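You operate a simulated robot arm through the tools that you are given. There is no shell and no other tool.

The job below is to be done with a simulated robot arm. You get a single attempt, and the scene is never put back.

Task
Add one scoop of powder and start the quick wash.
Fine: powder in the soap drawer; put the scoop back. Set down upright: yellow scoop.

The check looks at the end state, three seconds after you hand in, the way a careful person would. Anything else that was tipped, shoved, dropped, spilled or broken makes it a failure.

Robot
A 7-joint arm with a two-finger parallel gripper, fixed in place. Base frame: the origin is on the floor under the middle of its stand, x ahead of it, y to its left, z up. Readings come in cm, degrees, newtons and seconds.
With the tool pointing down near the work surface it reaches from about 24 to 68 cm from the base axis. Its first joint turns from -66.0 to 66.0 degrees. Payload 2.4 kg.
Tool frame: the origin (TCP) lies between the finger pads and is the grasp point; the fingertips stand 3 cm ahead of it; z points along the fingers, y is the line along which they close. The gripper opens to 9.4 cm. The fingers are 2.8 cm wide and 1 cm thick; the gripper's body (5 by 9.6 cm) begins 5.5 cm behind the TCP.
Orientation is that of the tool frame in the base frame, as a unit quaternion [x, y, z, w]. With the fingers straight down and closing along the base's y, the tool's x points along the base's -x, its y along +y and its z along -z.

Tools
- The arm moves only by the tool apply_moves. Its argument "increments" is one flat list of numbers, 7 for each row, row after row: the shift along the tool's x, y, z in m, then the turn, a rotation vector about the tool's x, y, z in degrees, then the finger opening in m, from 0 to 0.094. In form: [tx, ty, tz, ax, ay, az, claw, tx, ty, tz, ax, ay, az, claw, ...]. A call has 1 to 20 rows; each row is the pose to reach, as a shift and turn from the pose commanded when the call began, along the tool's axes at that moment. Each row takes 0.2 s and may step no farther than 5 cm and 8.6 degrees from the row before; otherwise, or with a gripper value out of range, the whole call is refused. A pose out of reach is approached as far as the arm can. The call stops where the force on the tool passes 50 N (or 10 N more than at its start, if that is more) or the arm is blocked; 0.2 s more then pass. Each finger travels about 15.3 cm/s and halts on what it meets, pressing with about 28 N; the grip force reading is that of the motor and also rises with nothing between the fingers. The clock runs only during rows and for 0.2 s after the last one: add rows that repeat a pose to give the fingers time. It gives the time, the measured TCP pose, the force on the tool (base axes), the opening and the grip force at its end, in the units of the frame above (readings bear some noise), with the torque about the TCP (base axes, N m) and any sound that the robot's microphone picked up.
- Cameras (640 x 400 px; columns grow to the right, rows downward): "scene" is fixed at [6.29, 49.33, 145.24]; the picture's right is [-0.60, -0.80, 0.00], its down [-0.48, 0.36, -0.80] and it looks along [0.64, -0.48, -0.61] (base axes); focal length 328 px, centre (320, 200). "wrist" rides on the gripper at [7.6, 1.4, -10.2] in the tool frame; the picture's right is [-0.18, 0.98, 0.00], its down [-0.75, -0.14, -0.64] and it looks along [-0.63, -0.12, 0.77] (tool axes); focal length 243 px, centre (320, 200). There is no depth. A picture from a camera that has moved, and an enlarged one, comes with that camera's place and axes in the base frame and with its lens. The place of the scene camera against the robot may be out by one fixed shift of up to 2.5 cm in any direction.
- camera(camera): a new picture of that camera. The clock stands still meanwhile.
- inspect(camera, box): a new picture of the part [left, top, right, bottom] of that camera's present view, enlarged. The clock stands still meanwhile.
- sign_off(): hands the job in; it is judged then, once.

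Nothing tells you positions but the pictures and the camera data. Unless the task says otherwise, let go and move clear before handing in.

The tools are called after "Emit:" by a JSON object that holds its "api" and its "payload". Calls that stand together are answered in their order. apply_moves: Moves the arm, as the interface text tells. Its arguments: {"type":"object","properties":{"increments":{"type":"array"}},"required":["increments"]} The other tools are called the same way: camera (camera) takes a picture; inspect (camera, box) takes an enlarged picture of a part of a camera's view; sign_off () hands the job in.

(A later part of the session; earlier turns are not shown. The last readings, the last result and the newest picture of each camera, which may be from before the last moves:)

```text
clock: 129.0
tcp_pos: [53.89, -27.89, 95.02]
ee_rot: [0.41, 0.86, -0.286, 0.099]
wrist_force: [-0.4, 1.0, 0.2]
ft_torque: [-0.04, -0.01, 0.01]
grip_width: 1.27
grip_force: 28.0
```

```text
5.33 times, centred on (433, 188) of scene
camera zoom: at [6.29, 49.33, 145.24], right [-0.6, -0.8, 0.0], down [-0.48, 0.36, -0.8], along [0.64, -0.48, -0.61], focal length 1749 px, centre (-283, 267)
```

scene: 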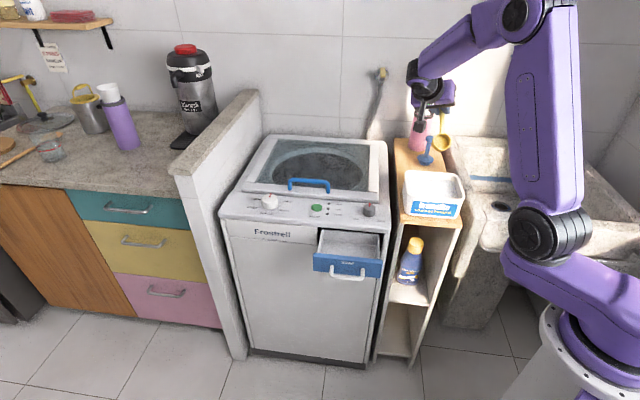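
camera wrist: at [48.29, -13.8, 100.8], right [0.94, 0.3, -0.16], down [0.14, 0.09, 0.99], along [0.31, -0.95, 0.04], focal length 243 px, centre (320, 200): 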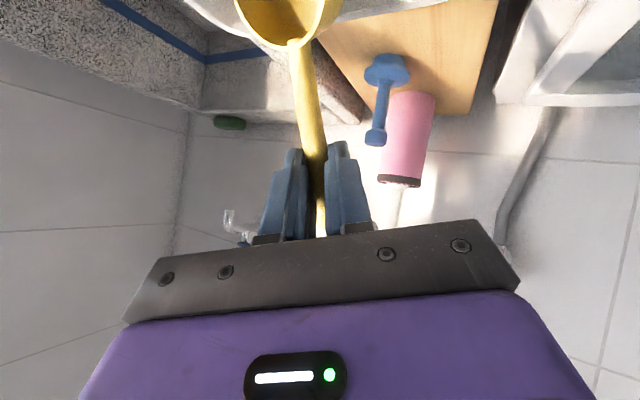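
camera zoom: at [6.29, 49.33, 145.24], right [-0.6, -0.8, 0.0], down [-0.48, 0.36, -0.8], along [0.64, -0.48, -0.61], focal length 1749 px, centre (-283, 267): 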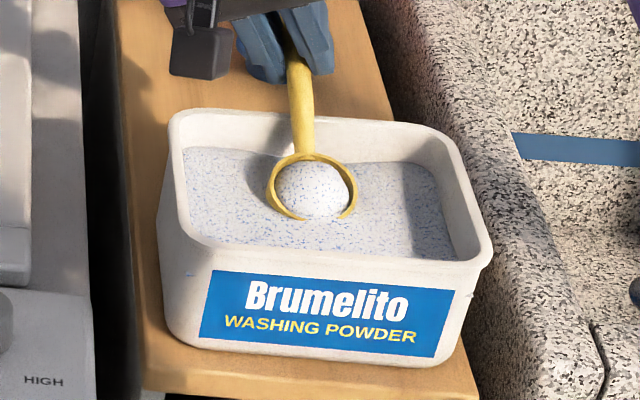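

Still full. Continuing to level to horizontal while rising out of the powder.

Emit:
{"api": "apply_moves", "payload": {"increments": [-0.0029, -0.0004, -0.0009, 0, 2.14, -1.09, 0.002, -0.0057, -0.0009, -0.0017, 0, 4.27, -2.19, 0.002, -0.0083, -0.0013, -0.0025, 0, 6.41, -3.28, 0.002, -0.0108, -0.0017, -0.0033, 0, 8.54, -4.38, 0.002, -0.0131, -0.0021, -0.0041, 0, 10.68, -5.47, 0.002, -0.0153, -0.0025, -0.0048, 0, 12.82, -6.57, 0.002, -0.0173, -0.0029, -0.0056, 0, 14.95, -7.66, 0.002, -0.0191, -0.0033, -0.0064, 0, 17.09, -8.76, 0.002, -0.0208, -0.0037, -0.0071, 0, 19.2, -9.85, 0.002, -0.0224, -0.0041, -0.0079, 0, 21.36, -10.94, 0.002]}}

Emit:
{"api": "inspect", "payload": {"camera": "scene", "box": [390, 130, 475, 225]}}

Emit:
{"api": "camera", "payload": {"camera": "wrist"}}

```text
clock: 131.2
tcp_pos: [55.12, -29.11, 96.84]
ee_rot: [0.373, 0.898, -0.214, -0.09]
wrist_force: [0.2, -0.2, -1.0]
ft_torque: [-0.01, -0.04, 0.0]
grip_width: 1.25
grip_force: 27.6
```

```text
4.21 times, centred on (432, 178) of scene
camera zoom: at [6.29, 49.33, 145.24], right [-0.6, -0.8, 0.0], down [-0.48, 0.36, -0.8], along [0.64, -0.48, -0.61], focal length 1381 px, centre (-154, 295)
```

zoom: 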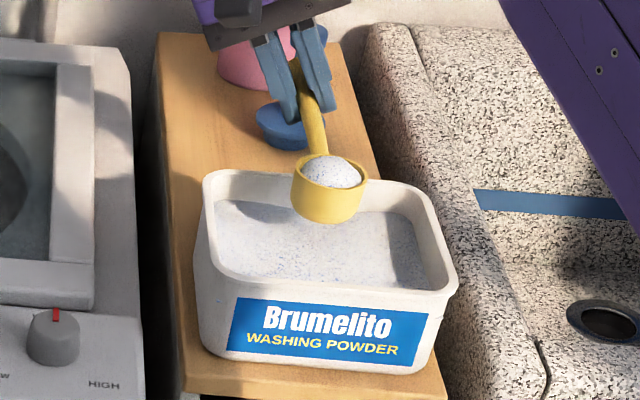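

```text
taken
camera wrist: at [54.1, -19.62, 105.48], right [0.75, 0.49, -0.44], down [0.65, -0.42, 0.63], along [0.12, -0.76, -0.63], focal length 243 px, centre (320, 200)
```

wrist: 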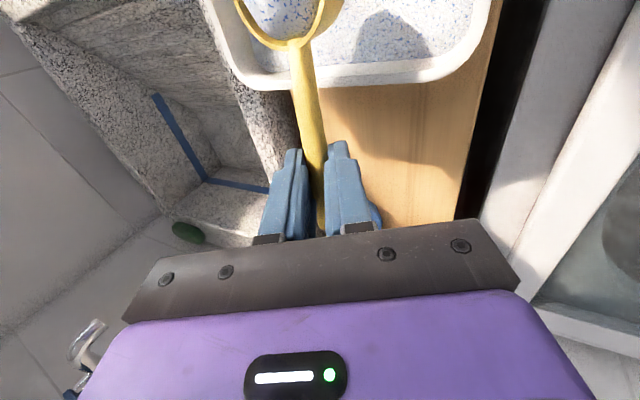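

A full scoop, level, with the tub undisturbed. I'll raise it gently and then swing it round in two slow yaw stages toward the drawer.

Emit:
{"api": "apply_moves", "payload": {"increments": [0, -0.0023, -0.0045, 0, 0, 0, 0.002, 0, -0.0068, -0.0134, 0, 0, 0, 0.002, 0, -0.0137, -0.0267, 0, 0, 0, 0.002, 0, -0.0205, -0.04, 0, 0, 0, 0.002, 0, -0.0274, -0.0534, 0, 0, 0, 0.002, 0, -0.0342, -0.0668, 0, 0, 0, 0.002, 0, -0.0388, -0.0757, 0, 0, 0, 0.002, 0, -0.041, -0.08, 0, 0, 0, 0.002]}}

Emit:
{"api": "apply_moves", "payload": {"increments": [0.0023, 0.0017, -0.0022, 0, -1.03, -2, 0.002, 0.0057, 0.0044, -0.0056, 0, -2.56, -5, 0.002, 0.0102, 0.0079, -0.0101, 0, -4.6, -9, 0.002, 0.0153, 0.0119, -0.0151, 0, -6.9, -13.5, 0.002, 0.0204, 0.0158, -0.0201, 0, -9.2, -18, 0.002, 0.0255, 0.0198, -0.0252, 0, -11.5, -22.5, 0.002, 0.0306, 0.0237, -0.0302, 0, -13.8, -27, 0.002, 0.0357, 0.0277, -0.0352, 0, -16.1, -31.5, 0.002, 0.0408, 0.0316, -0.0402, 0, -18.4, -36, 0.002, 0.0459, 0.0356, -0.0453, 0, -20.7, -40.5, 0.002, 0.051, 0.0395, -0.0503, 0, -23, -45, 0.002, 0.0561, 0.0435, -0.0553, 0, -25.3, -49.5, 0.002, 0.0612, 0.0474, -0.0604, 0, -27.6, -54, 0.002, 0.0663, 0.0514, -0.0654, 0, -29.9, -58.5, 0.002, 0.0714, 0.0553, -0.0704, 0, -32.2, -63, 0.002, 0.0765, 0.0593, -0.0755, 0, -34.5, -67.5, 0.002, 0.0816, 0.0632, -0.0805, 0, -36.8, -72, 0.002, 0.0856, 0.0663, -0.0844, 0, -38.6, -75.5, 0.002, 0.0888, 0.0688, -0.0876, 0, -40, -78.3, 0.002, 0.0908, 0.0703, -0.0895, 0, -41, -80.1, 0.002]}}

Emit:
{"api": "inspect", "payload": {"camera": "scene", "box": [370, 80, 490, 225]}}

```text
clock: 133.0
tcp_pos: [55.32, -29.15, 105.92]
ee_rot: [0.373, 0.899, -0.213, -0.09]
wrist_force: [-0.6, -0.9, -0.3]
ft_torque: [-0.03, -0.04, -0.01]
grip_width: 1.29
grip_force: 27.8
```

```text
clock: 137.2
tcp_pos: [55.99, -15.42, 110.86]
ee_rot: [-0.371, 0.899, -0.215, 0.091]
wrist_force: [0.4, -0.4, -0.5]
ft_torque: [0.02, -0.04, -0.02]
grip_width: 1.26
grip_force: 27.5
```

```text
2.76 times, centred on (430, 152) of scene
camera zoom: at [6.29, 49.33, 145.24], right [-0.6, -0.8, 0.0], down [-0.48, 0.36, -0.8], along [0.64, -0.48, -0.61], focal length 905 px, centre (17, 331)
```

zoom: 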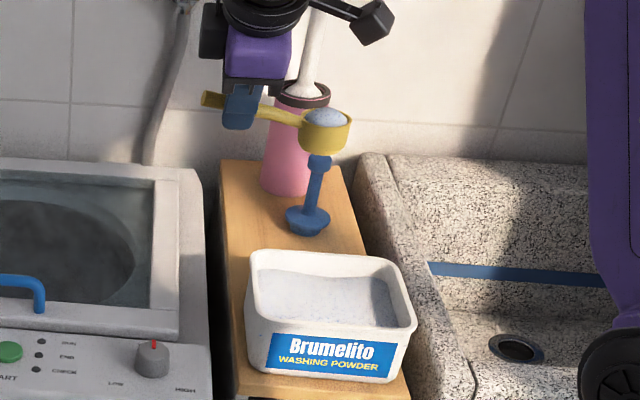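

The scoop is still full and level. Continuing the carry around to the drawer with gentle acceleration.

Emit:
{"api": "apply_moves", "payload": {"increments": [-0.0022, 0.0055, -0.0013, 0, -0.82, -1.6, 0.002, -0.0065, 0.0164, -0.0038, 0, -2.45, -4.8, 0.002, -0.0119, 0.03, -0.0069, 0, -4.5, -8.8, 0.002, -0.0184, 0.0464, -0.0106, 0, -6.95, -13.5, 0.002, -0.025, 0.0627, -0.0144, 0, -9.4, -18.3, 0.002, -0.0315, 0.0791, -0.0181, 0, -11.9, -23.1, 0.002, -0.038, 0.0954, -0.0219, 0, -14.3, -27.9, 0.002, -0.0445, 0.1118, -0.0256, 0, -16.8, -32.7, 0.002, -0.051, 0.1282, -0.0294, 0, -19.2, -37.5, 0.002, -0.0575, 0.1445, -0.0331, 0, -21.7, -42.2, 0.002, -0.064, 0.1609, -0.0369, 0, -24.1, -47, 0.002, -0.0705, 0.1773, -0.0406, 0, -26.6, -51.8, 0.002, -0.077, 0.1936, -0.0444, 0, -29, -56.6, 0.002, -0.0835, 0.21, -0.0481, 0, -31.5, -61.4, 0.002, -0.09, 0.2263, -0.0519, 0, -33.9, -66.2, 0.002, -0.0955, 0.24, -0.055, 0, -36, -70.1, 0.002, -0.1004, 0.2522, -0.0578, 0, -37.8, -73.7, 0.002, -0.1042, 0.2618, -0.06, 0, -39.3, -76.5, 0.002, -0.1069, 0.2686, -0.0616, 0, -40.3, -78.5, 0.002, -0.1085, 0.2727, -0.0625, 0, -40.9, -79.7, 0.002]}}

Emit:
{"api": "camera", "payload": {"camera": "scene"}}

Emit:
{"api": "inspect", "payload": {"camera": "scene", "box": [280, 120, 460, 270]}}

```text
clock: 141.4
tcp_pos: [44.52, 11.45, 103.84]
ee_rot: [0.896, -0.376, 0.09, -0.218]
wrist_force: [0.4, -0.2, -0.7]
ft_torque: [0.03, 0.02, -0.02]
grip_width: 1.26
grip_force: 27.8
```

```text
taken
```

scene: 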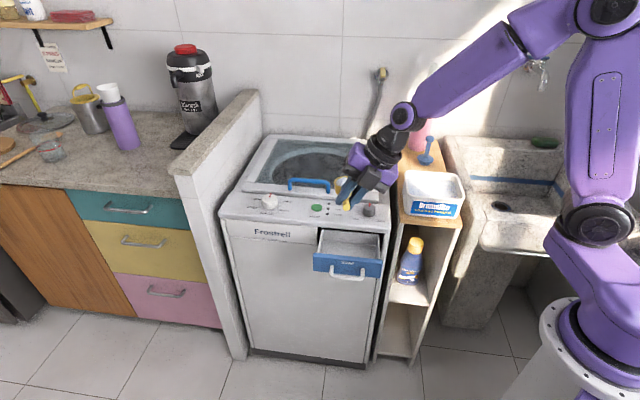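

```text
2.67 times, centred on (370, 195) of scene
camera zoom: at [6.29, 49.33, 145.24], right [-0.6, -0.8, 0.0], down [-0.48, 0.36, -0.8], along [0.64, -0.48, -0.61], focal length 874 px, centre (187, 213)
```

zoom: 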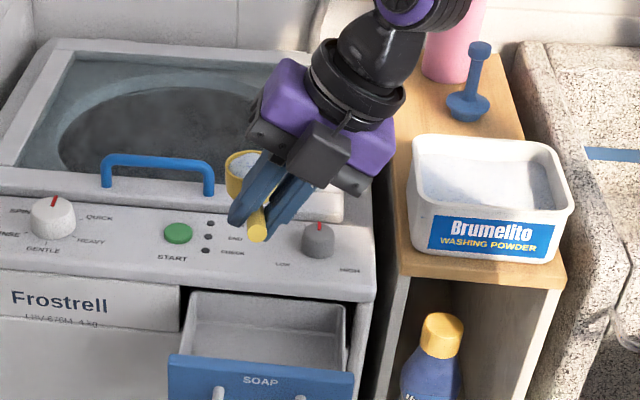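

The full scoop is above the open tray. Lowering to the pour height.

Emit:
{"api": "apply_moves", "payload": {"increments": [0, 0.0023, 0.0045, 0, 0, 0, 0.002, 0, 0.0068, 0.0134, 0, 0, 0, 0.002, 0, 0.0137, 0.0267, 0, 0, 0, 0.002, 0, 0.0205, 0.04, 0, 0, 0, 0.002, 0, 0.0274, 0.0534, 0, 0, 0, 0.002, 0, 0.0342, 0.0668, 0, 0, 0, 0.002, 0, 0.038, 0.0742, 0, 0, 0, 0.002, 0, 0.0392, 0.0765, 0, 0, 0, 0.002]}}

Emit:
{"api": "inspect", "payload": {"camera": "scene", "box": [290, 150, 430, 270]}}

Emit:
{"api": "camera", "payload": {"camera": "wrist"}}

```text
clock: 143.2
tcp_pos: [44.61, 11.63, 95.38]
ee_rot: [0.896, -0.375, 0.091, -0.219]
wrist_force: [0.1, 0.3, -1.0]
ft_torque: [0.01, -0.01, -0.01]
grip_width: 1.24
grip_force: 28.3
```

```text
3.33 times, centred on (360, 210) of scene
camera zoom: at [6.29, 49.33, 145.24], right [-0.6, -0.8, 0.0], down [-0.48, 0.36, -0.8], along [0.64, -0.48, -0.61], focal length 1093 px, centre (187, 167)
```

zoom: 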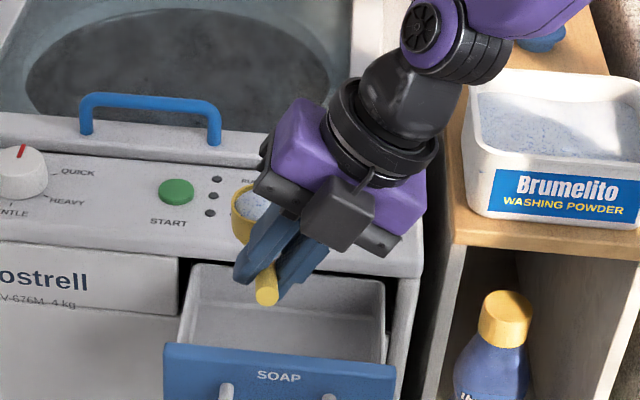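

```text
taken
camera wrist: at [45.77, 1.79, 103.84], right [-0.75, -0.48, -0.45], down [-0.65, 0.42, 0.64], along [-0.12, 0.77, -0.62], focal length 243 px, centre (320, 200)
```

wrist: 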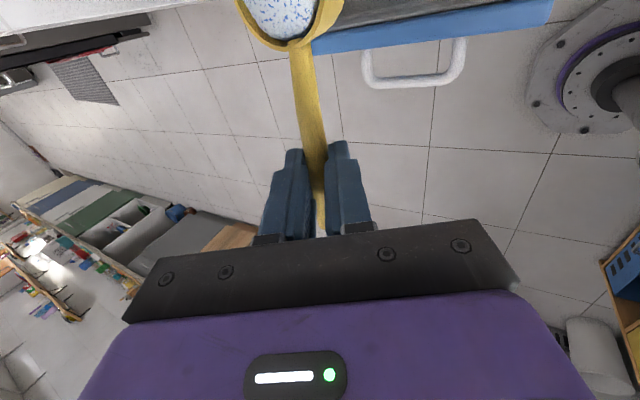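

Pour position confirmed over the tray. I'll begin tipping slowly and check partway.

Emit:
{"api": "apply_moves", "payload": {"increments": [0.0011, 0.0011, 0.0017, -4, 0, 0, 0.002, 0.0022, 0.0023, 0.0035, -8, 0, 0, 0.002, 0.0032, 0.0034, 0.0054, -12, 0, 0, 0.002, 0.0043, 0.0046, 0.0075, -16, 0, 0, 0.002, 0.0054, 0.0057, 0.0097, -20, 0, 0, 0.002, 0.0065, 0.007, 0.012, -24, 0, 0, 0.002, 0.0076, 0.0082, 0.0144, -28, 0, 0, 0.002, 0.0086, 0.0096, 0.017, -32, 0, 0, 0.002]}}

Emit:
{"api": "inspect", "payload": {"camera": "scene", "box": [290, 150, 430, 270]}}

Emit:
{"api": "camera", "payload": {"camera": "wrist"}}

```text
clock: 145.0
tcp_pos: [45.17, 10.87, 93.35]
ee_rot: [0.922, -0.386, -0.016, 0.038]
wrist_force: [-0.2, 0.6, -0.4]
ft_torque: [0.0, 0.05, -0.02]
grip_width: 1.26
grip_force: 27.7
```

```text
3.33 times, centred on (360, 210) of scene
camera zoom: at [6.29, 49.33, 145.24], right [-0.6, -0.8, 0.0], down [-0.48, 0.36, -0.8], along [0.64, -0.48, -0.61], focal length 1093 px, centre (187, 167)
```

zoom: 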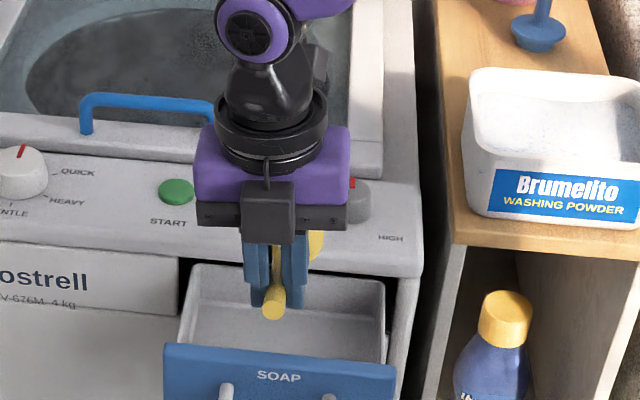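

```text
taken
camera wrist: at [50.22, 4.89, 103.75], right [-0.83, -0.56, 0.08], down [-0.39, 0.67, 0.63], along [-0.4, 0.49, -0.77], focal length 243 px, centre (320, 200)
```

wrist: 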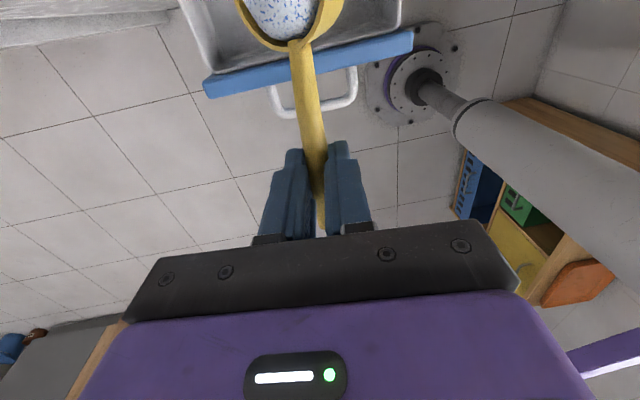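

The powder is still held at 32° of tilt, with the cup over the tray. Continuing the pour.

Emit:
{"api": "apply_moves", "payload": {"increments": [0, -0.0019, 0, -4, 0, 0, 0.002, 0, -0.0037, 0, -8, 0, 0, 0.002, 0, -0.0056, 0.0003, -12, 0, 0, 0.002, 0, -0.0074, 0.0006, -16, 0, 0, 0.002, 0, -0.0093, 0.0011, -20, 0, 0, 0.002, 0, -0.011, 0.0017, -24, 0, 0, 0.002, 0, -0.0128, 0.0024, -28, 0, 0, 0.002, 0, -0.0145, 0.0032, -32, 0, 0, 0.002, 0, -0.016, 0.0042, -36, 0, 0, 0.002, 0, -0.0176, 0.0052, -40, 0, 0, 0.002, 0, -0.0191, 0.0064, -44, 0, 0, 0.002, 0, -0.0205, 0.0077, -48, 0, 0, 0.002]}}

Emit:
{"api": "inspect", "payload": {"camera": "scene", "box": [290, 150, 430, 270]}}

Emit:
{"api": "camera", "payload": {"camera": "wrist"}}

```text
clock: 147.6
tcp_pos: [46.57, 12.38, 92.41]
ee_rot: [0.827, -0.347, -0.172, 0.408]
wrist_force: [0.0, 0.6, -0.1]
ft_torque: [0.05, 0.0, -0.02]
grip_width: 1.31
grip_force: 27.5
```

```text
3.33 times, centred on (360, 210) of scene
camera zoom: at [6.29, 49.33, 145.24], right [-0.6, -0.8, 0.0], down [-0.48, 0.36, -0.8], along [0.64, -0.48, -0.61], focal length 1093 px, centre (187, 167)
```

zoom: 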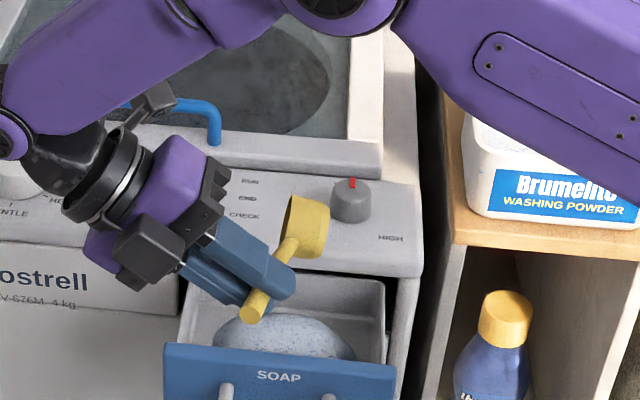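

```text
taken
camera wrist: at [57.21, 11.81, 99.86], right [-0.55, -0.29, 0.78], down [-0.1, 0.95, 0.28], along [-0.83, 0.07, -0.56], focal length 243 px, centre (320, 200)
```

wrist: 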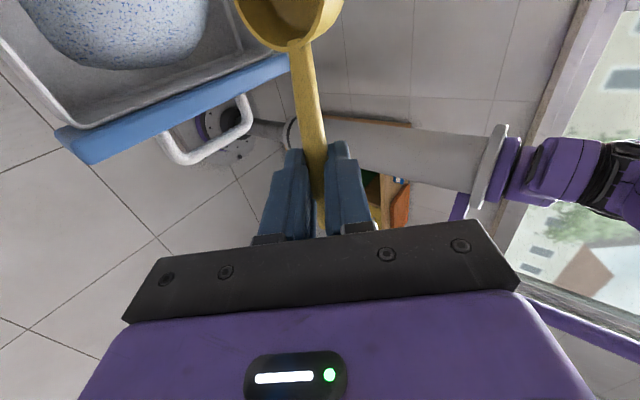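

The powder has landed as a mound inside the tray. I'll check whether the cup is empty and whether anything landed elsewhere.

Emit:
{"api": "inspect", "payload": {"camera": "wrist", "box": [220, 0, 360, 80]}}

Emit:
{"api": "inspect", "payload": {"camera": "scene", "box": [320, 200, 400, 265]}}

Emit:
{"api": "inspect", "payload": {"camera": "wrist", "box": [0, 0, 260, 170]}}

```text
4.57 times, centred on (290, 40) of wrist
camera zoom: at [57.21, 11.81, 99.86], right [-0.55, -0.29, 0.78], down [-0.1, 0.95, 0.28], along [-0.83, 0.07, -0.56], focal length 1109 px, centre (457, 931)
```

zoom: 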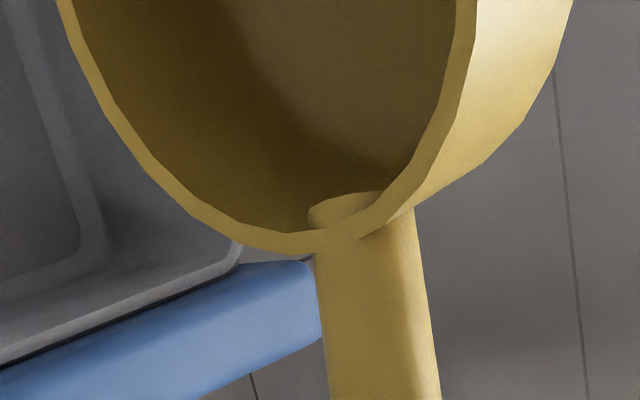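

```text
6.15 times, centred on (360, 232) of scene
camera zoom: at [6.29, 49.33, 145.24], right [-0.6, -0.8, 0.0], down [-0.48, 0.36, -0.8], along [0.64, -0.48, -0.61], focal length 2018 px, centre (74, 0)
```

zoom: 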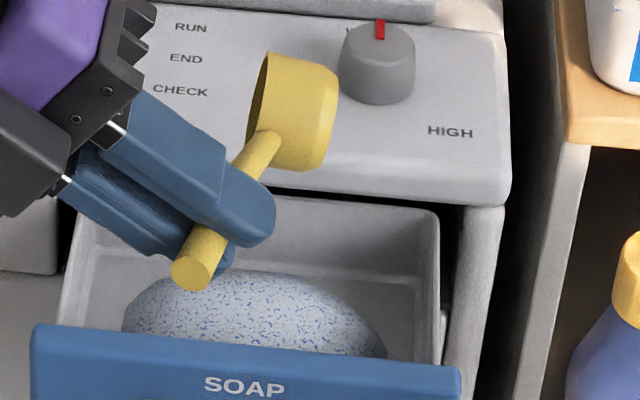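

```text
2.35 times, centred on (130, 85) of wrist
camera zoom: at [57.21, 11.81, 99.86], right [-0.55, -0.29, 0.78], down [-0.1, 0.95, 0.28], along [-0.83, 0.07, -0.56], focal length 571 px, centre (767, 471)
```

zoom: 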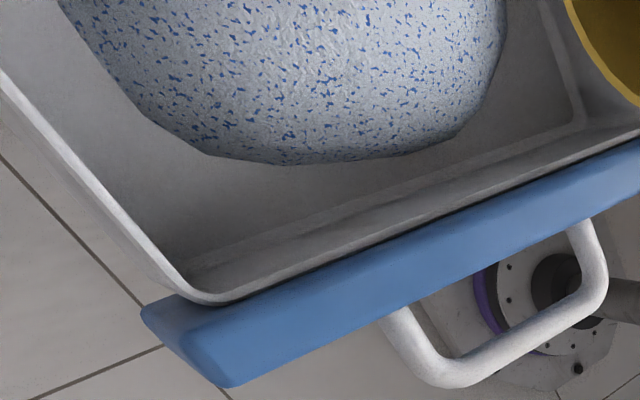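

The cup is empty and all the powder is in the drawer. Now I'll level the scoop again, rising a little, and carry it back.

Emit:
{"api": "apply_moves", "payload": {"increments": [0, 0.0069, -0.002, 8, 0, 0, 0.002, 0, 0.0137, -0.0034, 16, 0, 0, 0.002, 0, 0.0203, -0.0043, 24, 0, 0, 0.002, 0, 0.0267, -0.0048, 32, 0, 0, 0.002, 0, 0.0328, -0.0049, 40, 0, 0, 0.002, 0, 0.0385, -0.0045, 48, 0, 0, 0.002, 0, 0.0438, -0.0039, 56, 0, 0, 0.002, 0, 0.0486, -0.003, 64, 0, 0, 0.002, 0, 0.053, -0.0018, 72, 0, 0, 0.002, 0, 0.0569, -0.0006, 80, 0, 0, 0.002, 0, 0.0569, -0.0006, 80, 0, 0, 0.002]}}

Emit:
{"api": "camera", "payload": {"camera": "scene"}}

```text
clock: 150.0
tcp_pos: [44.16, 9.84, 96.99]
ee_rot: [0.896, -0.376, 0.091, -0.219]
wrist_force: [0.5, -0.7, -0.9]
ft_torque: [0.01, 0.06, 0.0]
grip_width: 1.26
grip_force: 28.2
```

```text
taken
```

scene: 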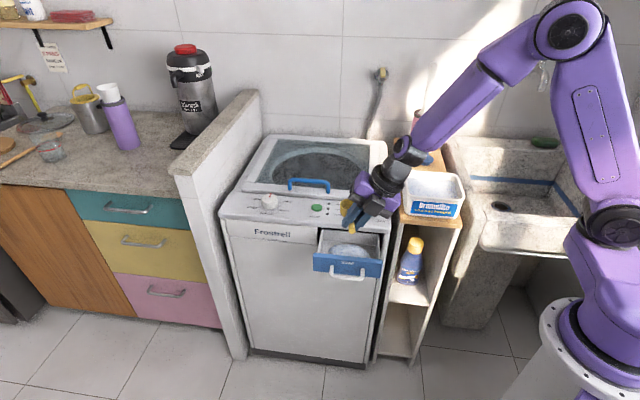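

Level again. Rising and swinging back to above the scoop's original spot.

Emit:
{"api": "apply_moves", "payload": {"increments": [0, -0.0137, -0.0267, 0, 0, 0, 0.002, 0, -0.0274, -0.0534, 0, 0, 0, 0.002, 0, -0.041, -0.08, 0, 0, 0, 0.002]}}

Emit:
{"api": "apply_moves", "payload": {"increments": [0.0323, 0.0128, -0.0065, 0, 3.41, 6.64, 0.002, 0.0645, 0.0255, -0.0131, 0, 6.82, 13.28, 0.002, 0.0968, 0.0383, -0.0196, 0, 10.23, 19.93, 0.002, 0.129, 0.051, -0.0261, 0, 13.63, 26.57, 0.002, 0.1613, 0.0638, -0.0326, 0, 17.04, 33.2, 0.002, 0.1935, 0.0765, -0.0392, 0, 20.45, 39.85, 0.002, 0.2258, 0.0893, -0.0457, 0, 23.86, 46.5, 0.002, 0.258, 0.102, -0.0522, 0, 27.27, 53.1, 0.002, 0.2903, 0.1148, -0.0587, 0, 30.68, 59.8, 0.002, 0.3225, 0.1275, -0.0653, 0, 34.1, 66.4, 0.002, 0.3548, 0.1403, -0.0718, 0, 37.5, 73.1, 0.002, 0.387, 0.153, -0.0783, 0, 40.9, 79.7, 0.002, 0.387, 0.153, -0.0783, 0, 40.9, 79.7, 0.002]}}

Emit:
{"api": "inspect", "payload": {"camera": "scene", "box": [370, 80, 490, 225]}}

Emit:
{"api": "camera", "payload": {"camera": "wrist"}}

```text
clock: 150.8
tcp_pos: [43.99, 9.85, 105.93]
ee_rot: [0.895, -0.377, 0.091, -0.219]
wrist_force: [0.3, 0.0, 0.0]
ft_torque: [0.01, 0.02, 0.0]
grip_width: 1.27
grip_force: 27.9
```

```text
clock: 153.6
tcp_pos: [58.86, -29.93, 105.79]
ee_rot: [-0.37, 0.899, -0.215, 0.09]
wrist_force: [0.0, 0.2, -0.5]
ft_torque: [0.01, -0.01, -0.03]
grip_width: 1.27
grip_force: 27.8
```

```text
2.76 times, centred on (430, 152) of scene
camera zoom: at [6.29, 49.33, 145.24], right [-0.6, -0.8, 0.0], down [-0.48, 0.36, -0.8], along [0.64, -0.48, -0.61], focal length 905 px, centre (17, 331)
```

zoom: 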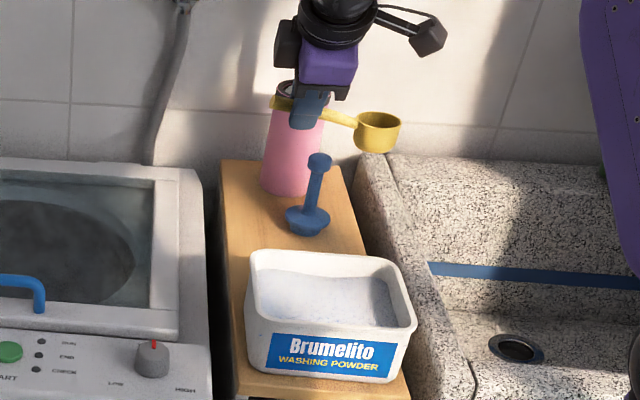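

```text
taken
camera wrist: at [49.41, -31.16, 114.25], right [-0.49, 0.75, -0.45], down [0.42, 0.65, 0.64], along [0.77, 0.12, -0.63], focal length 243 px, centre (320, 200)
```

wrist: 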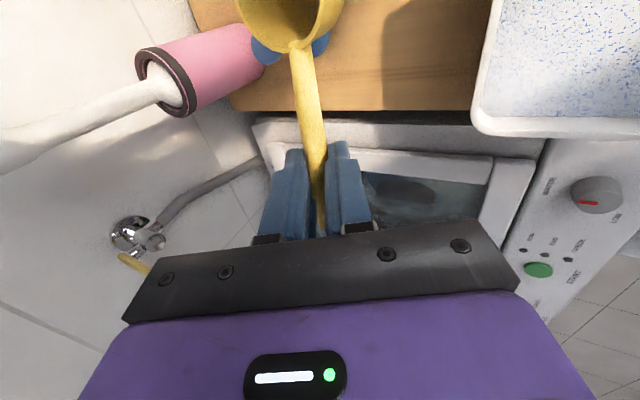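

Emit:
{"api": "apply_moves", "payload": {"increments": [-0.0014, 0.0164, 0.0332, 0, 0, 1.2, 0.002, -0.0027, 0.0328, 0.0664, 0, 0, 2.3, 0.002, -0.0041, 0.0492, 0.0995, 0, 0, 3.5, 0.002, -0.0055, 0.0656, 0.1327, 0, 0, 4.6, 0.002, -0.0055, 0.0656, 0.1327, 0, 0, 4.6, 0.002]}}

Emit:
{"api": "inspect", "payload": {"camera": "scene", "box": [398, 140, 468, 205]}}

Emit:
{"api": "camera", "payload": {"camera": "wrist"}}

```text
clock: 154.8
tcp_pos: [59.65, -29.34, 90.86]
ee_rot: [-0.334, 0.913, -0.211, 0.1]
wrist_force: [-0.9, -0.6, -0.5]
ft_torque: [0.01, -0.01, -0.02]
grip_width: 1.26
grip_force: 28.0
```

```text
6.15 times, centred on (433, 172) of scene
camera zoom: at [6.29, 49.33, 145.24], right [-0.6, -0.8, 0.0], down [-0.48, 0.36, -0.8], along [0.64, -0.48, -0.61], focal length 2018 px, centre (-375, 369)
```

zoom: 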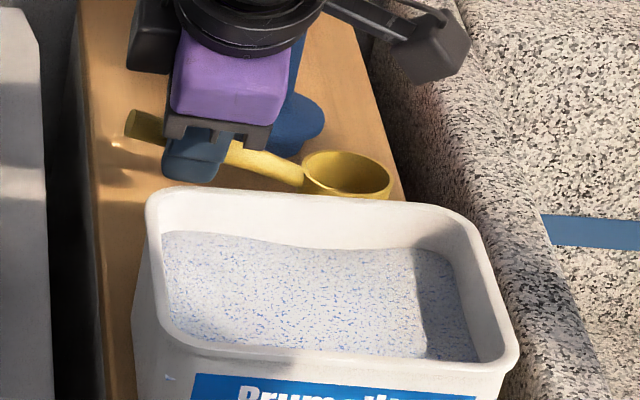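

```text
taken
camera wrist: at [49.82, -30.23, 99.02], right [-0.42, 0.8, -0.44], down [0.44, 0.6, 0.67], along [0.79, 0.09, -0.6], focal length 243 px, centre (320, 200)
```

wrist: 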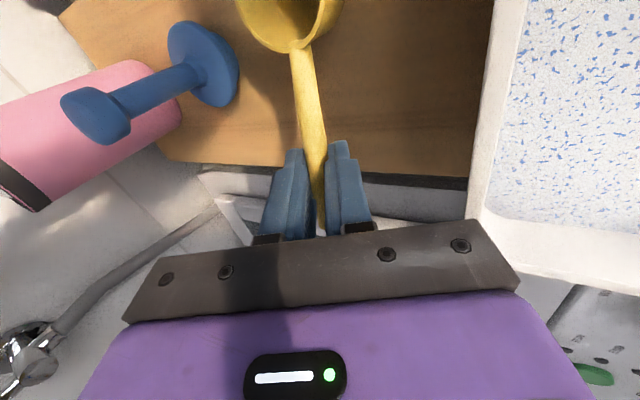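

The scoop is about 1.5 cm above its spot. I'll compare it with the earlier 10x picture taken before I picked it up.

Emit:
{"api": "inspect", "payload": {"camera": "scene", "box": [400, 150, 450, 190]}}

```text
10.00 times, centred on (425, 170) of scene
camera zoom: at [6.29, 49.33, 145.24], right [-0.6, -0.8, 0.0], down [-0.48, 0.36, -0.8], along [0.64, -0.48, -0.61], focal length 3279 px, centre (-730, 500)
```

zoom: 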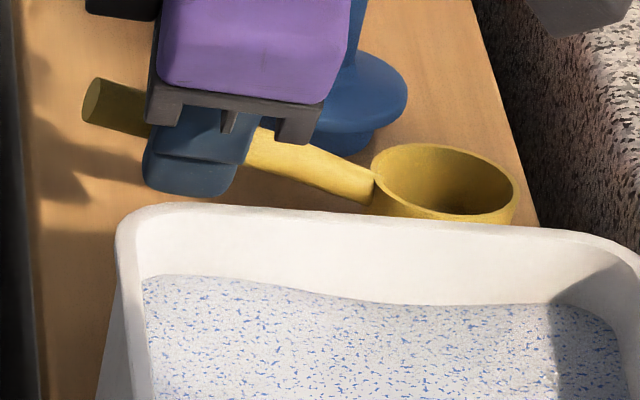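

Orientation matches the original within about 1°, offset about 0.4 cm along the handle. I'll correct that and lower until it touches the shelf.

Emit:
{"api": "apply_moves", "payload": {"increments": [0.0023, 0.0016, 0.0036, 0, 0, 0, 0.002, 0.0046, 0.0033, 0.0071, 0, 0, 0, 0.002, 0.0046, 0.0033, 0.0071, 0, 0, 0, 0.002]}}

Emit:
{"api": "inspect", "payload": {"camera": "scene", "box": [400, 150, 450, 190]}}

```text
clock: 155.6
tcp_pos: [59.35, -29.72, 90.08]
ee_rot: [-0.336, 0.913, -0.211, 0.1]
wrist_force: [0.6, 0.4, -0.2]
ft_torque: [0.04, 0.01, -0.02]
grip_width: 1.27
grip_force: 28.6
```

```text
10.00 times, centred on (425, 170) of scene
camera zoom: at [6.29, 49.33, 145.24], right [-0.6, -0.8, 0.0], down [-0.48, 0.36, -0.8], along [0.64, -0.48, -0.61], focal length 3279 px, centre (-730, 500)
```

zoom: 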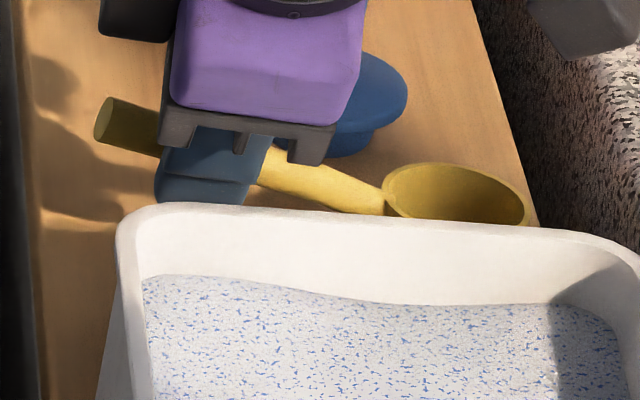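

Emit:
{"api": "apply_moves", "payload": {"increments": [0, 0.0007, 0.0013, 0, 0, 0, 0.002, 0.0001, 0.0014, 0.0027, 0, 0, 0, 0.002, 0.0001, 0.0014, 0.0027, 0, 0, 0, 0.002]}}

Emit:
{"api": "apply_moves", "payload": {"increments": [0, 0.0005, 0.0009, 0, 0, 0, 0.002, 0, 0.0005, 0.0009, 0, 0, 0, 0.002]}}

Emit:
{"api": "inspect", "payload": {"camera": "scene", "box": [400, 150, 450, 190]}}

```text
clock: 156.4
tcp_pos: [59.12, -29.72, 89.93]
ee_rot: [-0.335, 0.913, -0.211, 0.1]
wrist_force: [0.1, -0.3, -0.3]
ft_torque: [0.01, 0.02, 0.0]
grip_width: 1.27
grip_force: 27.8
```

```text
clock: 157.0
tcp_pos: [59.17, -29.67, 89.86]
ee_rot: [-0.334, 0.913, -0.212, 0.099]
wrist_force: [-0.1, 0.9, 2.6]
ft_torque: [-0.17, 0.17, -0.04]
grip_width: 1.27
grip_force: 28.0
```

```text
10.00 times, centred on (425, 170) of scene
camera zoom: at [6.28, 49.34, 145.24], right [-0.6, -0.8, 0.0], down [-0.48, 0.36, -0.8], along [0.64, -0.48, -0.61], focal length 3279 px, centre (-730, 500)
```

zoom: 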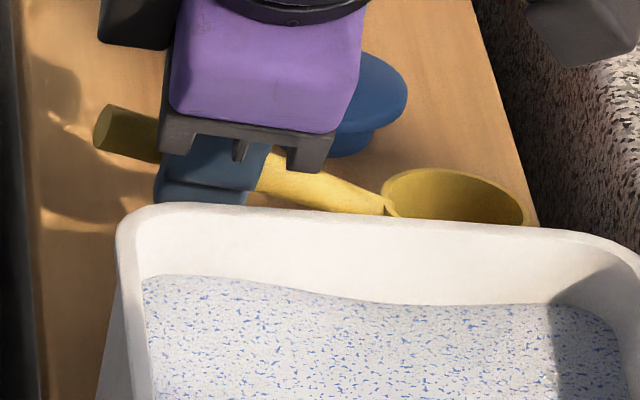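

Emit:
{"api": "apply_moves", "payload": {"increments": [0, 0.0005, 0.0009, 0, 0, 0, 0.002, 0, 0.0005, 0.0009, 0, 0, 0, 0.002]}}

Emit:
{"api": "inspect", "payload": {"camera": "scene", "box": [400, 150, 450, 190]}}

Emit:
{"api": "inspect", "payload": {"camera": "wrist", "box": [200, 0, 420, 140]}}

```text
clock: 157.6
tcp_pos: [59.2, -29.72, 89.73]
ee_rot: [-0.335, 0.912, -0.211, 0.101]
wrist_force: [-0.2, 1.8, 8.6]
ft_torque: [-0.61, 0.55, -0.17]
grip_width: 1.26
grip_force: 27.6
```

```text
10.00 times, centred on (425, 170) of scene
camera zoom: at [6.27, 49.35, 145.24], right [-0.6, -0.8, 0.0], down [-0.48, 0.36, -0.8], along [0.64, -0.48, -0.61], focal length 3279 px, centre (-730, 500)
```

zoom: 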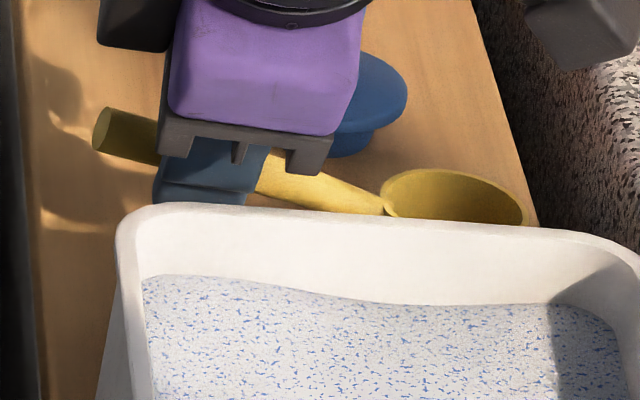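

```text
2.86 times, centred on (310, 70) of wrist
camera zoom: at [49.48, -30.6, 97.99], right [-0.42, 0.79, -0.44], down [0.44, 0.6, 0.67], along [0.79, 0.09, -0.6], focal length 693 px, centre (349, 571)
```

zoom: 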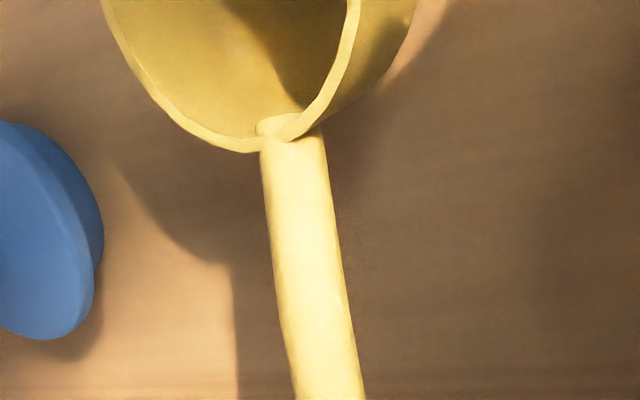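

The cup's nose is touching the shelf with light pressure. I'll lift slightly, correct the remaining few degrees of heading, and touch down again.

Emit:
{"api": "apply_moves", "payload": {"increments": [-0.0002, -0.0014, -0.0027, 0, 0, 0, 0.002, -0.0003, -0.0027, -0.0053, 0, 0, 1.2, 0.002, -0.0003, -0.0027, -0.0053, 0, 0, 2.4, 0.002, -0.0003, -0.0027, -0.0053, 0, 0, 3.4, 0.002, -0.0003, -0.0027, -0.0053, 0, 0, 3.4, 0.002]}}

Emit:
{"api": "apply_moves", "payload": {"increments": [0, 0.0009, 0.0018, 0, 0, 0, 0.002, 0, 0.0014, 0.0027, 0, 0, 0, 0.002, 0, 0.0014, 0.0027, 0, 0, 0, 0.002]}}

Emit:
{"api": "inspect", "payload": {"camera": "scene", "box": [400, 150, 450, 190]}}

```text
clock: 158.8
tcp_pos: [59.17, -29.72, 90.34]
ee_rot: [-0.307, 0.923, -0.208, 0.106]
wrist_force: [0.2, -0.7, -1.1]
ft_torque: [0.01, 0.0, -0.02]
grip_width: 1.24
grip_force: 28.0
```

```text
clock: 159.6
tcp_pos: [59.35, -29.61, 90.12]
ee_rot: [-0.307, 0.923, -0.208, 0.105]
wrist_force: [-0.3, 0.2, 0.8]
ft_torque: [-0.11, 0.12, -0.06]
grip_width: 1.27
grip_force: 28.0
```

```text
10.00 times, centred on (425, 170) of scene
camera zoom: at [6.28, 49.34, 145.24], right [-0.6, -0.8, 0.0], down [-0.48, 0.36, -0.8], along [0.64, -0.48, -0.61], focal length 3279 px, centre (-730, 500)
```

zoom: 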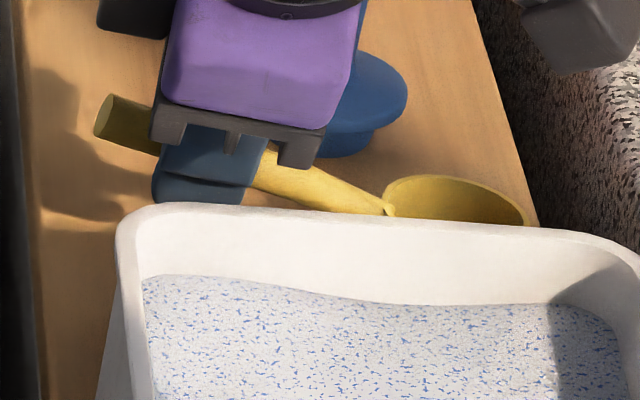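

The handle tip sits a bit high, so the scoop has sagged about 3° nose-down in the grip. I'll compensate with a small nose-up pitch about the cup and touch down again.

Emit:
{"api": "apply_moves", "payload": {"increments": [-0.0001, -0.0011, -0.0022, 0, 0, 0, 0.002, -0.0008, 0.0001, 0.0001, 0, 1.55, -0.8, 0.002, -0.0014, 0.0013, 0.0025, 0, 3.1, -1.6, 0.002, -0.0014, 0.0013, 0.0025, 0, 3.1, -1.6, 0.002]}}

Emit:
{"api": "apply_moves", "payload": {"increments": [0, 0.0005, 0.0009, 0, 0, 0, 0.002, 0, 0.0011, 0.0022, 0, 0, 0, 0.002, 0, 0.0011, 0.0022, 0, 0, 0, 0.002]}}

Emit:
{"api": "inspect", "payload": {"camera": "scene", "box": [400, 150, 450, 190]}}

```text
clock: 160.6
tcp_pos: [59.38, -29.59, 89.73]
ee_rot: [-0.315, 0.921, -0.218, 0.078]
wrist_force: [0.3, -0.6, -0.8]
ft_torque: [0.01, -0.01, -0.03]
grip_width: 1.27
grip_force: 27.6
```

```text
clock: 161.4
tcp_pos: [59.39, -29.59, 89.57]
ee_rot: [-0.314, 0.921, -0.218, 0.078]
wrist_force: [-0.1, 0.2, -1.3]
ft_torque: [0.0, -0.02, 0.03]
grip_width: 1.23
grip_force: 28.1
```

```text
10.00 times, centred on (425, 170) of scene
camera zoom: at [6.29, 49.33, 145.24], right [-0.6, -0.8, 0.0], down [-0.48, 0.36, -0.8], along [0.64, -0.48, -0.61], focal length 3279 px, centre (-730, 500)
```

zoom: 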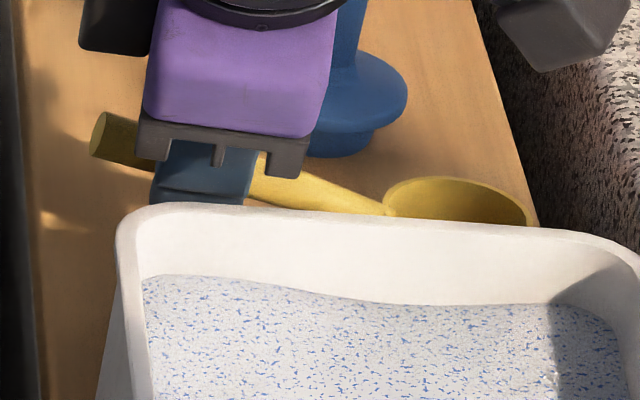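

Now it matches the original picture almost exactly and isn't yet touching. A last small lowering, then release.

Emit:
{"api": "apply_moves", "payload": {"increments": [0, 0.0005, 0.0009, 0, 0, 0, 0.002, 0, 0.0005, 0.0009, 0, 0, 0, 0.002]}}

Emit:
{"api": "apply_moves", "payload": {"increments": [0, 0.0005, 0.0009, 0, 0, 0, 0.002, 0, 0.0005, 0.0009, 0, 0, 0, 0.002]}}

```text
clock: 162.0
tcp_pos: [59.42, -29.59, 89.46]
ee_rot: [-0.315, 0.921, -0.218, 0.078]
wrist_force: [-1.3, 1.2, 5.2]
ft_torque: [-0.32, 0.27, -0.07]
grip_width: 1.26
grip_force: 28.2
```

```text
clock: 162.6
tcp_pos: [59.4, -29.72, 89.48]
ee_rot: [-0.314, 0.92, -0.219, 0.078]
wrist_force: [-1.6, 1.7, 10.4]
ft_torque: [-0.47, 0.49, -0.14]
grip_width: 1.27
grip_force: 27.9
```

Firm, flat contact under the cup. Easing the pressure and opening the fingers gently.

Emit:
{"api": "apply_moves", "payload": {"increments": [0, -0.0006, -0.0012, 0, 0, 0, 0.002, 0, -0.0006, -0.0012, 0, 0, 0, 0.012, 0, -0.0006, -0.0012, 0, 0, 0, 0.014, 0, -0.0006, -0.0012, 0, 0, 0, 0.018, 0, -0.0006, -0.0012, 0, 0, 0, 0.024, 0, -0.0006, -0.0012, 0, 0, 0, 0.032, 0, -0.0006, -0.0012, 0, 0, 0, 0.034]}}

Emit:
{"api": "inspect", "payload": {"camera": "scene", "box": [400, 150, 450, 190]}}

Emit:
{"api": "camera", "payload": {"camera": "wrist"}}

```text
clock: 164.2
tcp_pos: [59.37, -29.68, 89.39]
ee_rot: [-0.315, 0.921, -0.218, 0.079]
wrist_force: [0.2, 0.1, -0.4]
ft_torque: [-0.01, 0.0, 0.01]
grip_width: 3.4
grip_force: 0.1
```

```text
10.00 times, centred on (425, 170) of scene
camera zoom: at [6.29, 49.33, 145.24], right [-0.6, -0.8, 0.0], down [-0.48, 0.36, -0.8], along [0.64, -0.48, -0.61], focal length 3279 px, centre (-730, 500)
```

zoom: 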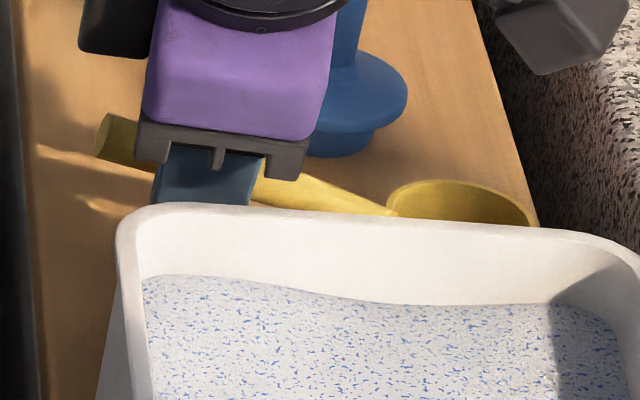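

```text
taken
camera wrist: at [49.8, -29.85, 97.97], right [-0.39, 0.81, -0.44], down [0.49, 0.59, 0.64], along [0.78, 0.03, -0.63], focal length 243 px, centre (320, 200)
```

wrist: 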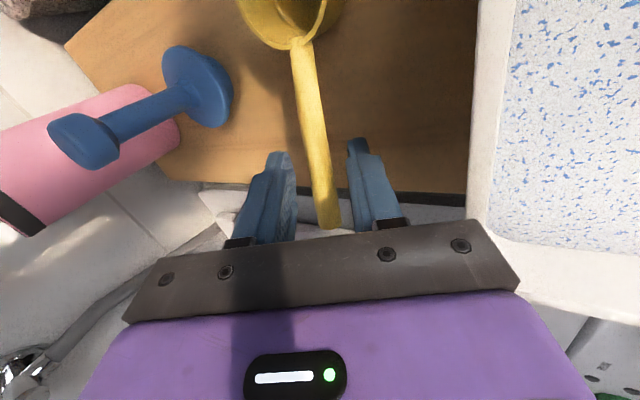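

The scoop stands back exactly where it was, upright. Retracting along the tool axis.

Emit:
{"api": "apply_moves", "payload": {"increments": [0, 0, -0.02, 0, 0, 0, 0.036, 0, 0, -0.05, 0, 0, 0, 0.036, 0, 0, -0.09, 0, 0, 0, 0.036, 0, 0, -0.13, 0, 0, 0, 0.036, 0, 0, -0.16, 0, 0, 0, 0.036]}}

Emit:
{"api": "inspect", "payload": {"camera": "scene", "box": [398, 140, 468, 225]}}

Emit:
{"api": "camera", "payload": {"camera": "scene"}}

```text
clock: 165.4
tcp_pos: [54.76, -23.89, 103.86]
ee_rot: [-0.314, 0.921, -0.217, 0.079]
wrist_force: [-0.6, -1.2, 0.3]
ft_torque: [-0.02, 0.02, -0.01]
grip_width: 3.59
grip_force: 0.0
```

```text
4.71 times, centred on (433, 182) of scene
camera zoom: at [6.29, 49.33, 145.24], right [-0.6, -0.8, 0.0], down [-0.48, 0.36, -0.8], along [0.64, -0.48, -0.61], focal length 1543 px, centre (-212, 282)
```

zoom: 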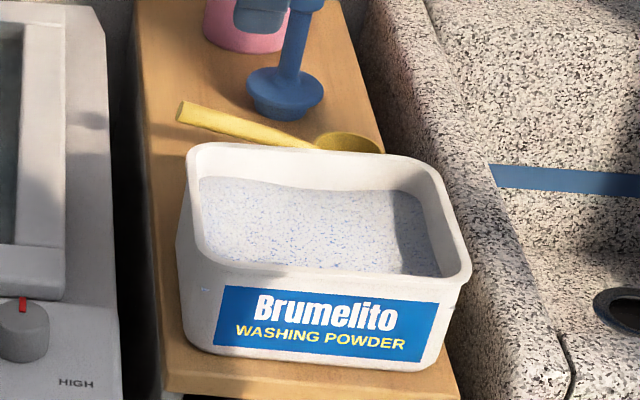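

```text
taken
```

scene: 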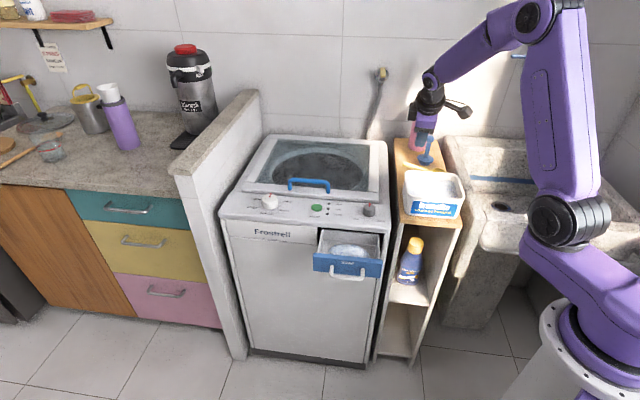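

Scoop and tub are both in place. Next: close the soap drawer by its handle. I'll move above the handle with the fingers straight down.

Emit:
{"api": "apply_moves", "payload": {"increments": [-0.0128, 0.0342, -0.0083, -2.67, -0.12, -0.72, 0.036, -0.0256, 0.0683, -0.0165, -5.34, -0.24, -1.44, 0.036, -0.0383, 0.1025, -0.0248, -8.01, -0.36, -2.16, 0.034, -0.0511, 0.1367, -0.033, -10.7, -0.48, -2.88, 0.034, -0.0639, 0.1709, -0.0413, -13.4, -0.6, -3.6, 0.032, -0.0767, 0.205, -0.0496, -16, -0.72, -4.32, 0.03, -0.0895, 0.2392, -0.0578, -18.7, -0.84, -5.04, 0.03, -0.1022, 0.2734, -0.0661, -21.4, -0.96, -5.76, 0.03, -0.115, 0.3075, -0.0743, -24, -1.08, -6.48, 0.03, -0.1278, 0.3417, -0.0826, -26.7, -1.2, -7.2, 0.03, -0.1278, 0.3417, -0.0826, -26.7, -1.2, -7.2, 0.03]}}

Emit:
{"api": "camera", "payload": {"camera": "wrist"}}

Emit:
{"api": "inspect", "payload": {"camera": "scene", "box": [290, 150, 430, 280]}}

```text
clock: 167.8
tcp_pos: [43.92, 10.95, 95.81]
ee_rot: [-0.382, 0.924, -0.001, 0.0]
wrist_force: [0.5, 0.0, 0.0]
ft_torque: [0.0, -0.01, -0.02]
grip_width: 2.98
grip_force: 0.1
```

```text
taken
camera wrist: at [37.72, 6.39, 106.09], right [-0.56, 0.83, 0.0], down [0.63, 0.43, 0.64], along [0.53, 0.36, -0.77], focal length 243 px, centre (320, 200)
```

wrist: 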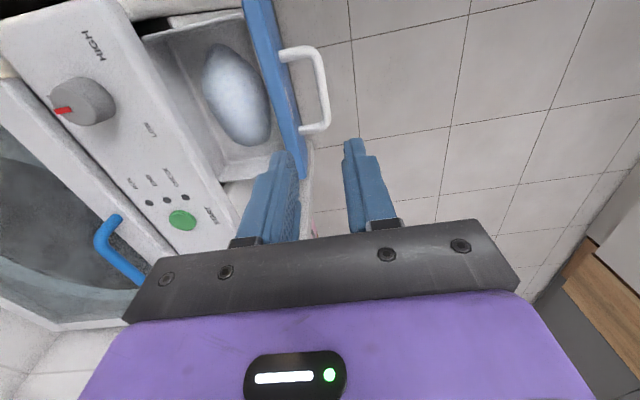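

```text
3.08 times, centred on (360, 215) of scene
camera zoom: at [6.28, 49.34, 145.24], right [-0.6, -0.8, 0.0], down [-0.48, 0.36, -0.8], along [0.64, -0.48, -0.61], focal length 1009 px, centre (197, 154)
```

zoom: 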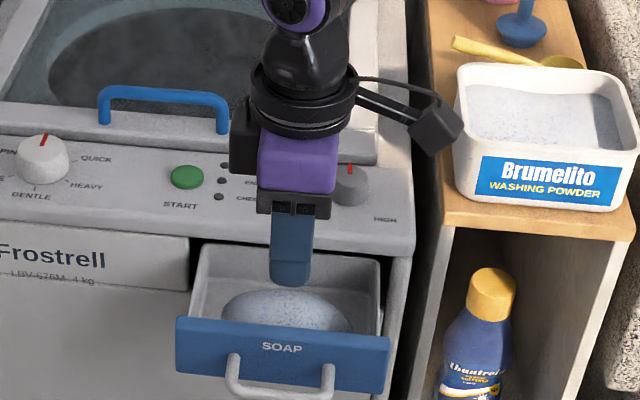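

The bar is centred between the fingers. Going down around it and gripping.

Emit:
{"api": "apply_moves", "payload": {"increments": [0, 0, 0.04, 0, 0, 0, 0.03, 0, 0, 0.08, 0, 0, 0, 0.03, 0, 0, 0.12, 0, 0, 0, 0.03, 0, 0, 0.155, 0, 0, 0, 0.03, 0, 0, 0.155, 0, 0, 0, 0.02, 0, 0, 0.155, 0, 0, 0, 0.004, 0, 0, 0.155, 0, 0, 0, 0.004]}}

Emit:
{"api": "camera", "payload": {"camera": "wrist"}}

```text
clock: 169.4
tcp_pos: [44.04, 11.0, 80.37]
ee_rot: [-0.384, 0.923, -0.001, -0.001]
wrist_force: [0.9, 0.2, -13.1]
ft_torque: [0.56, -0.53, 1.33]
grip_width: 1.11
grip_force: 44.4
```

```text
taken
camera wrist: at [37.7, 6.38, 90.71], right [-0.57, 0.82, 0.0], down [0.63, 0.44, 0.64], along [0.53, 0.36, -0.77], focal length 243 px, centre (320, 200)
```

wrist: 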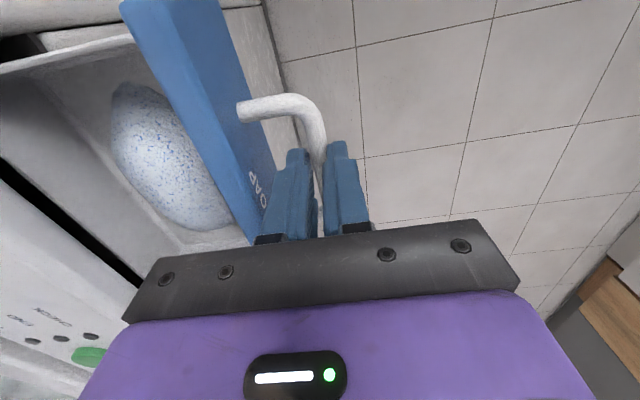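

Emit:
{"api": "apply_moves", "payload": {"increments": [0, -0.01, 0, 0, 0, 0, 0.004, 0, -0.02, 0, 0, 0, 0, 0.004, 0, -0.03, 0, 0, 0, 0, 0.004, 0, -0.04, 0, 0, 0, 0, 0.004, 0, -0.05, 0, 0, 0, 0, 0.004, 0, -0.06, 0, 0, 0, 0, 0.004, 0, -0.07, 0, 0, 0, 0, 0.004, 0, -0.08, 0, 0, 0, 0, 0.004, 0, -0.09, 0, 0, 0, 0, 0.004, 0, -0.1, 0, 0, 0, 0, 0.004, 0, -0.104, 0, 0, 0, 0, 0.004]}}

Emit:
{"api": "inspect", "payload": {"camera": "scene", "box": [290, 150, 430, 280]}}

Emit:
{"api": "camera", "payload": {"camera": "wrist"}}

```text
clock: 171.8
tcp_pos: [51.33, 3.61, 80.34]
ee_rot: [-0.383, 0.924, 0.0, -0.002]
wrist_force: [-12.2, -3.6, 25.0]
ft_torque: [0.43, -0.14, 1.31]
grip_width: 1.12
grip_force: 44.5
```

```text
3.08 times, centred on (360, 215) of scene
camera zoom: at [6.22, 49.32, 145.25], right [-0.6, -0.8, 0.0], down [-0.48, 0.36, -0.8], along [0.64, -0.48, -0.61], focal length 1009 px, centre (197, 154)
```

zoom: 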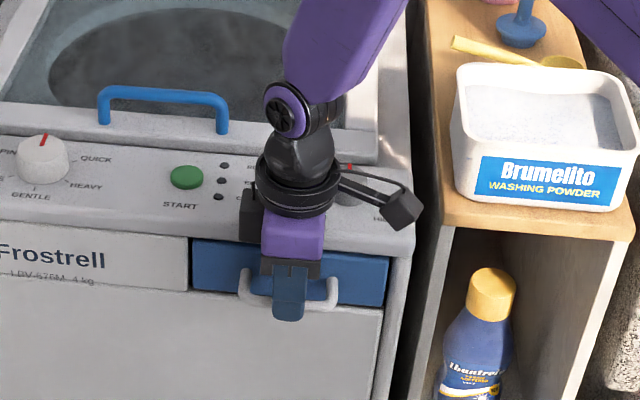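

```text
taken
camera wrist: at [45.12, -0.95, 90.61], right [-0.57, 0.82, 0.0], down [0.63, 0.44, 0.64], along [0.53, 0.36, -0.77], focal length 243 px, centre (320, 200)
```

wrist: 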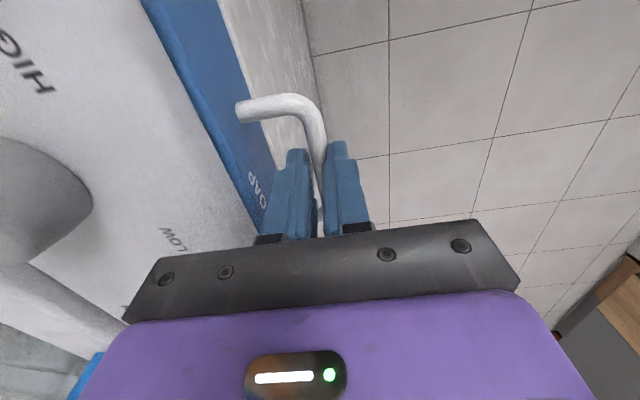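

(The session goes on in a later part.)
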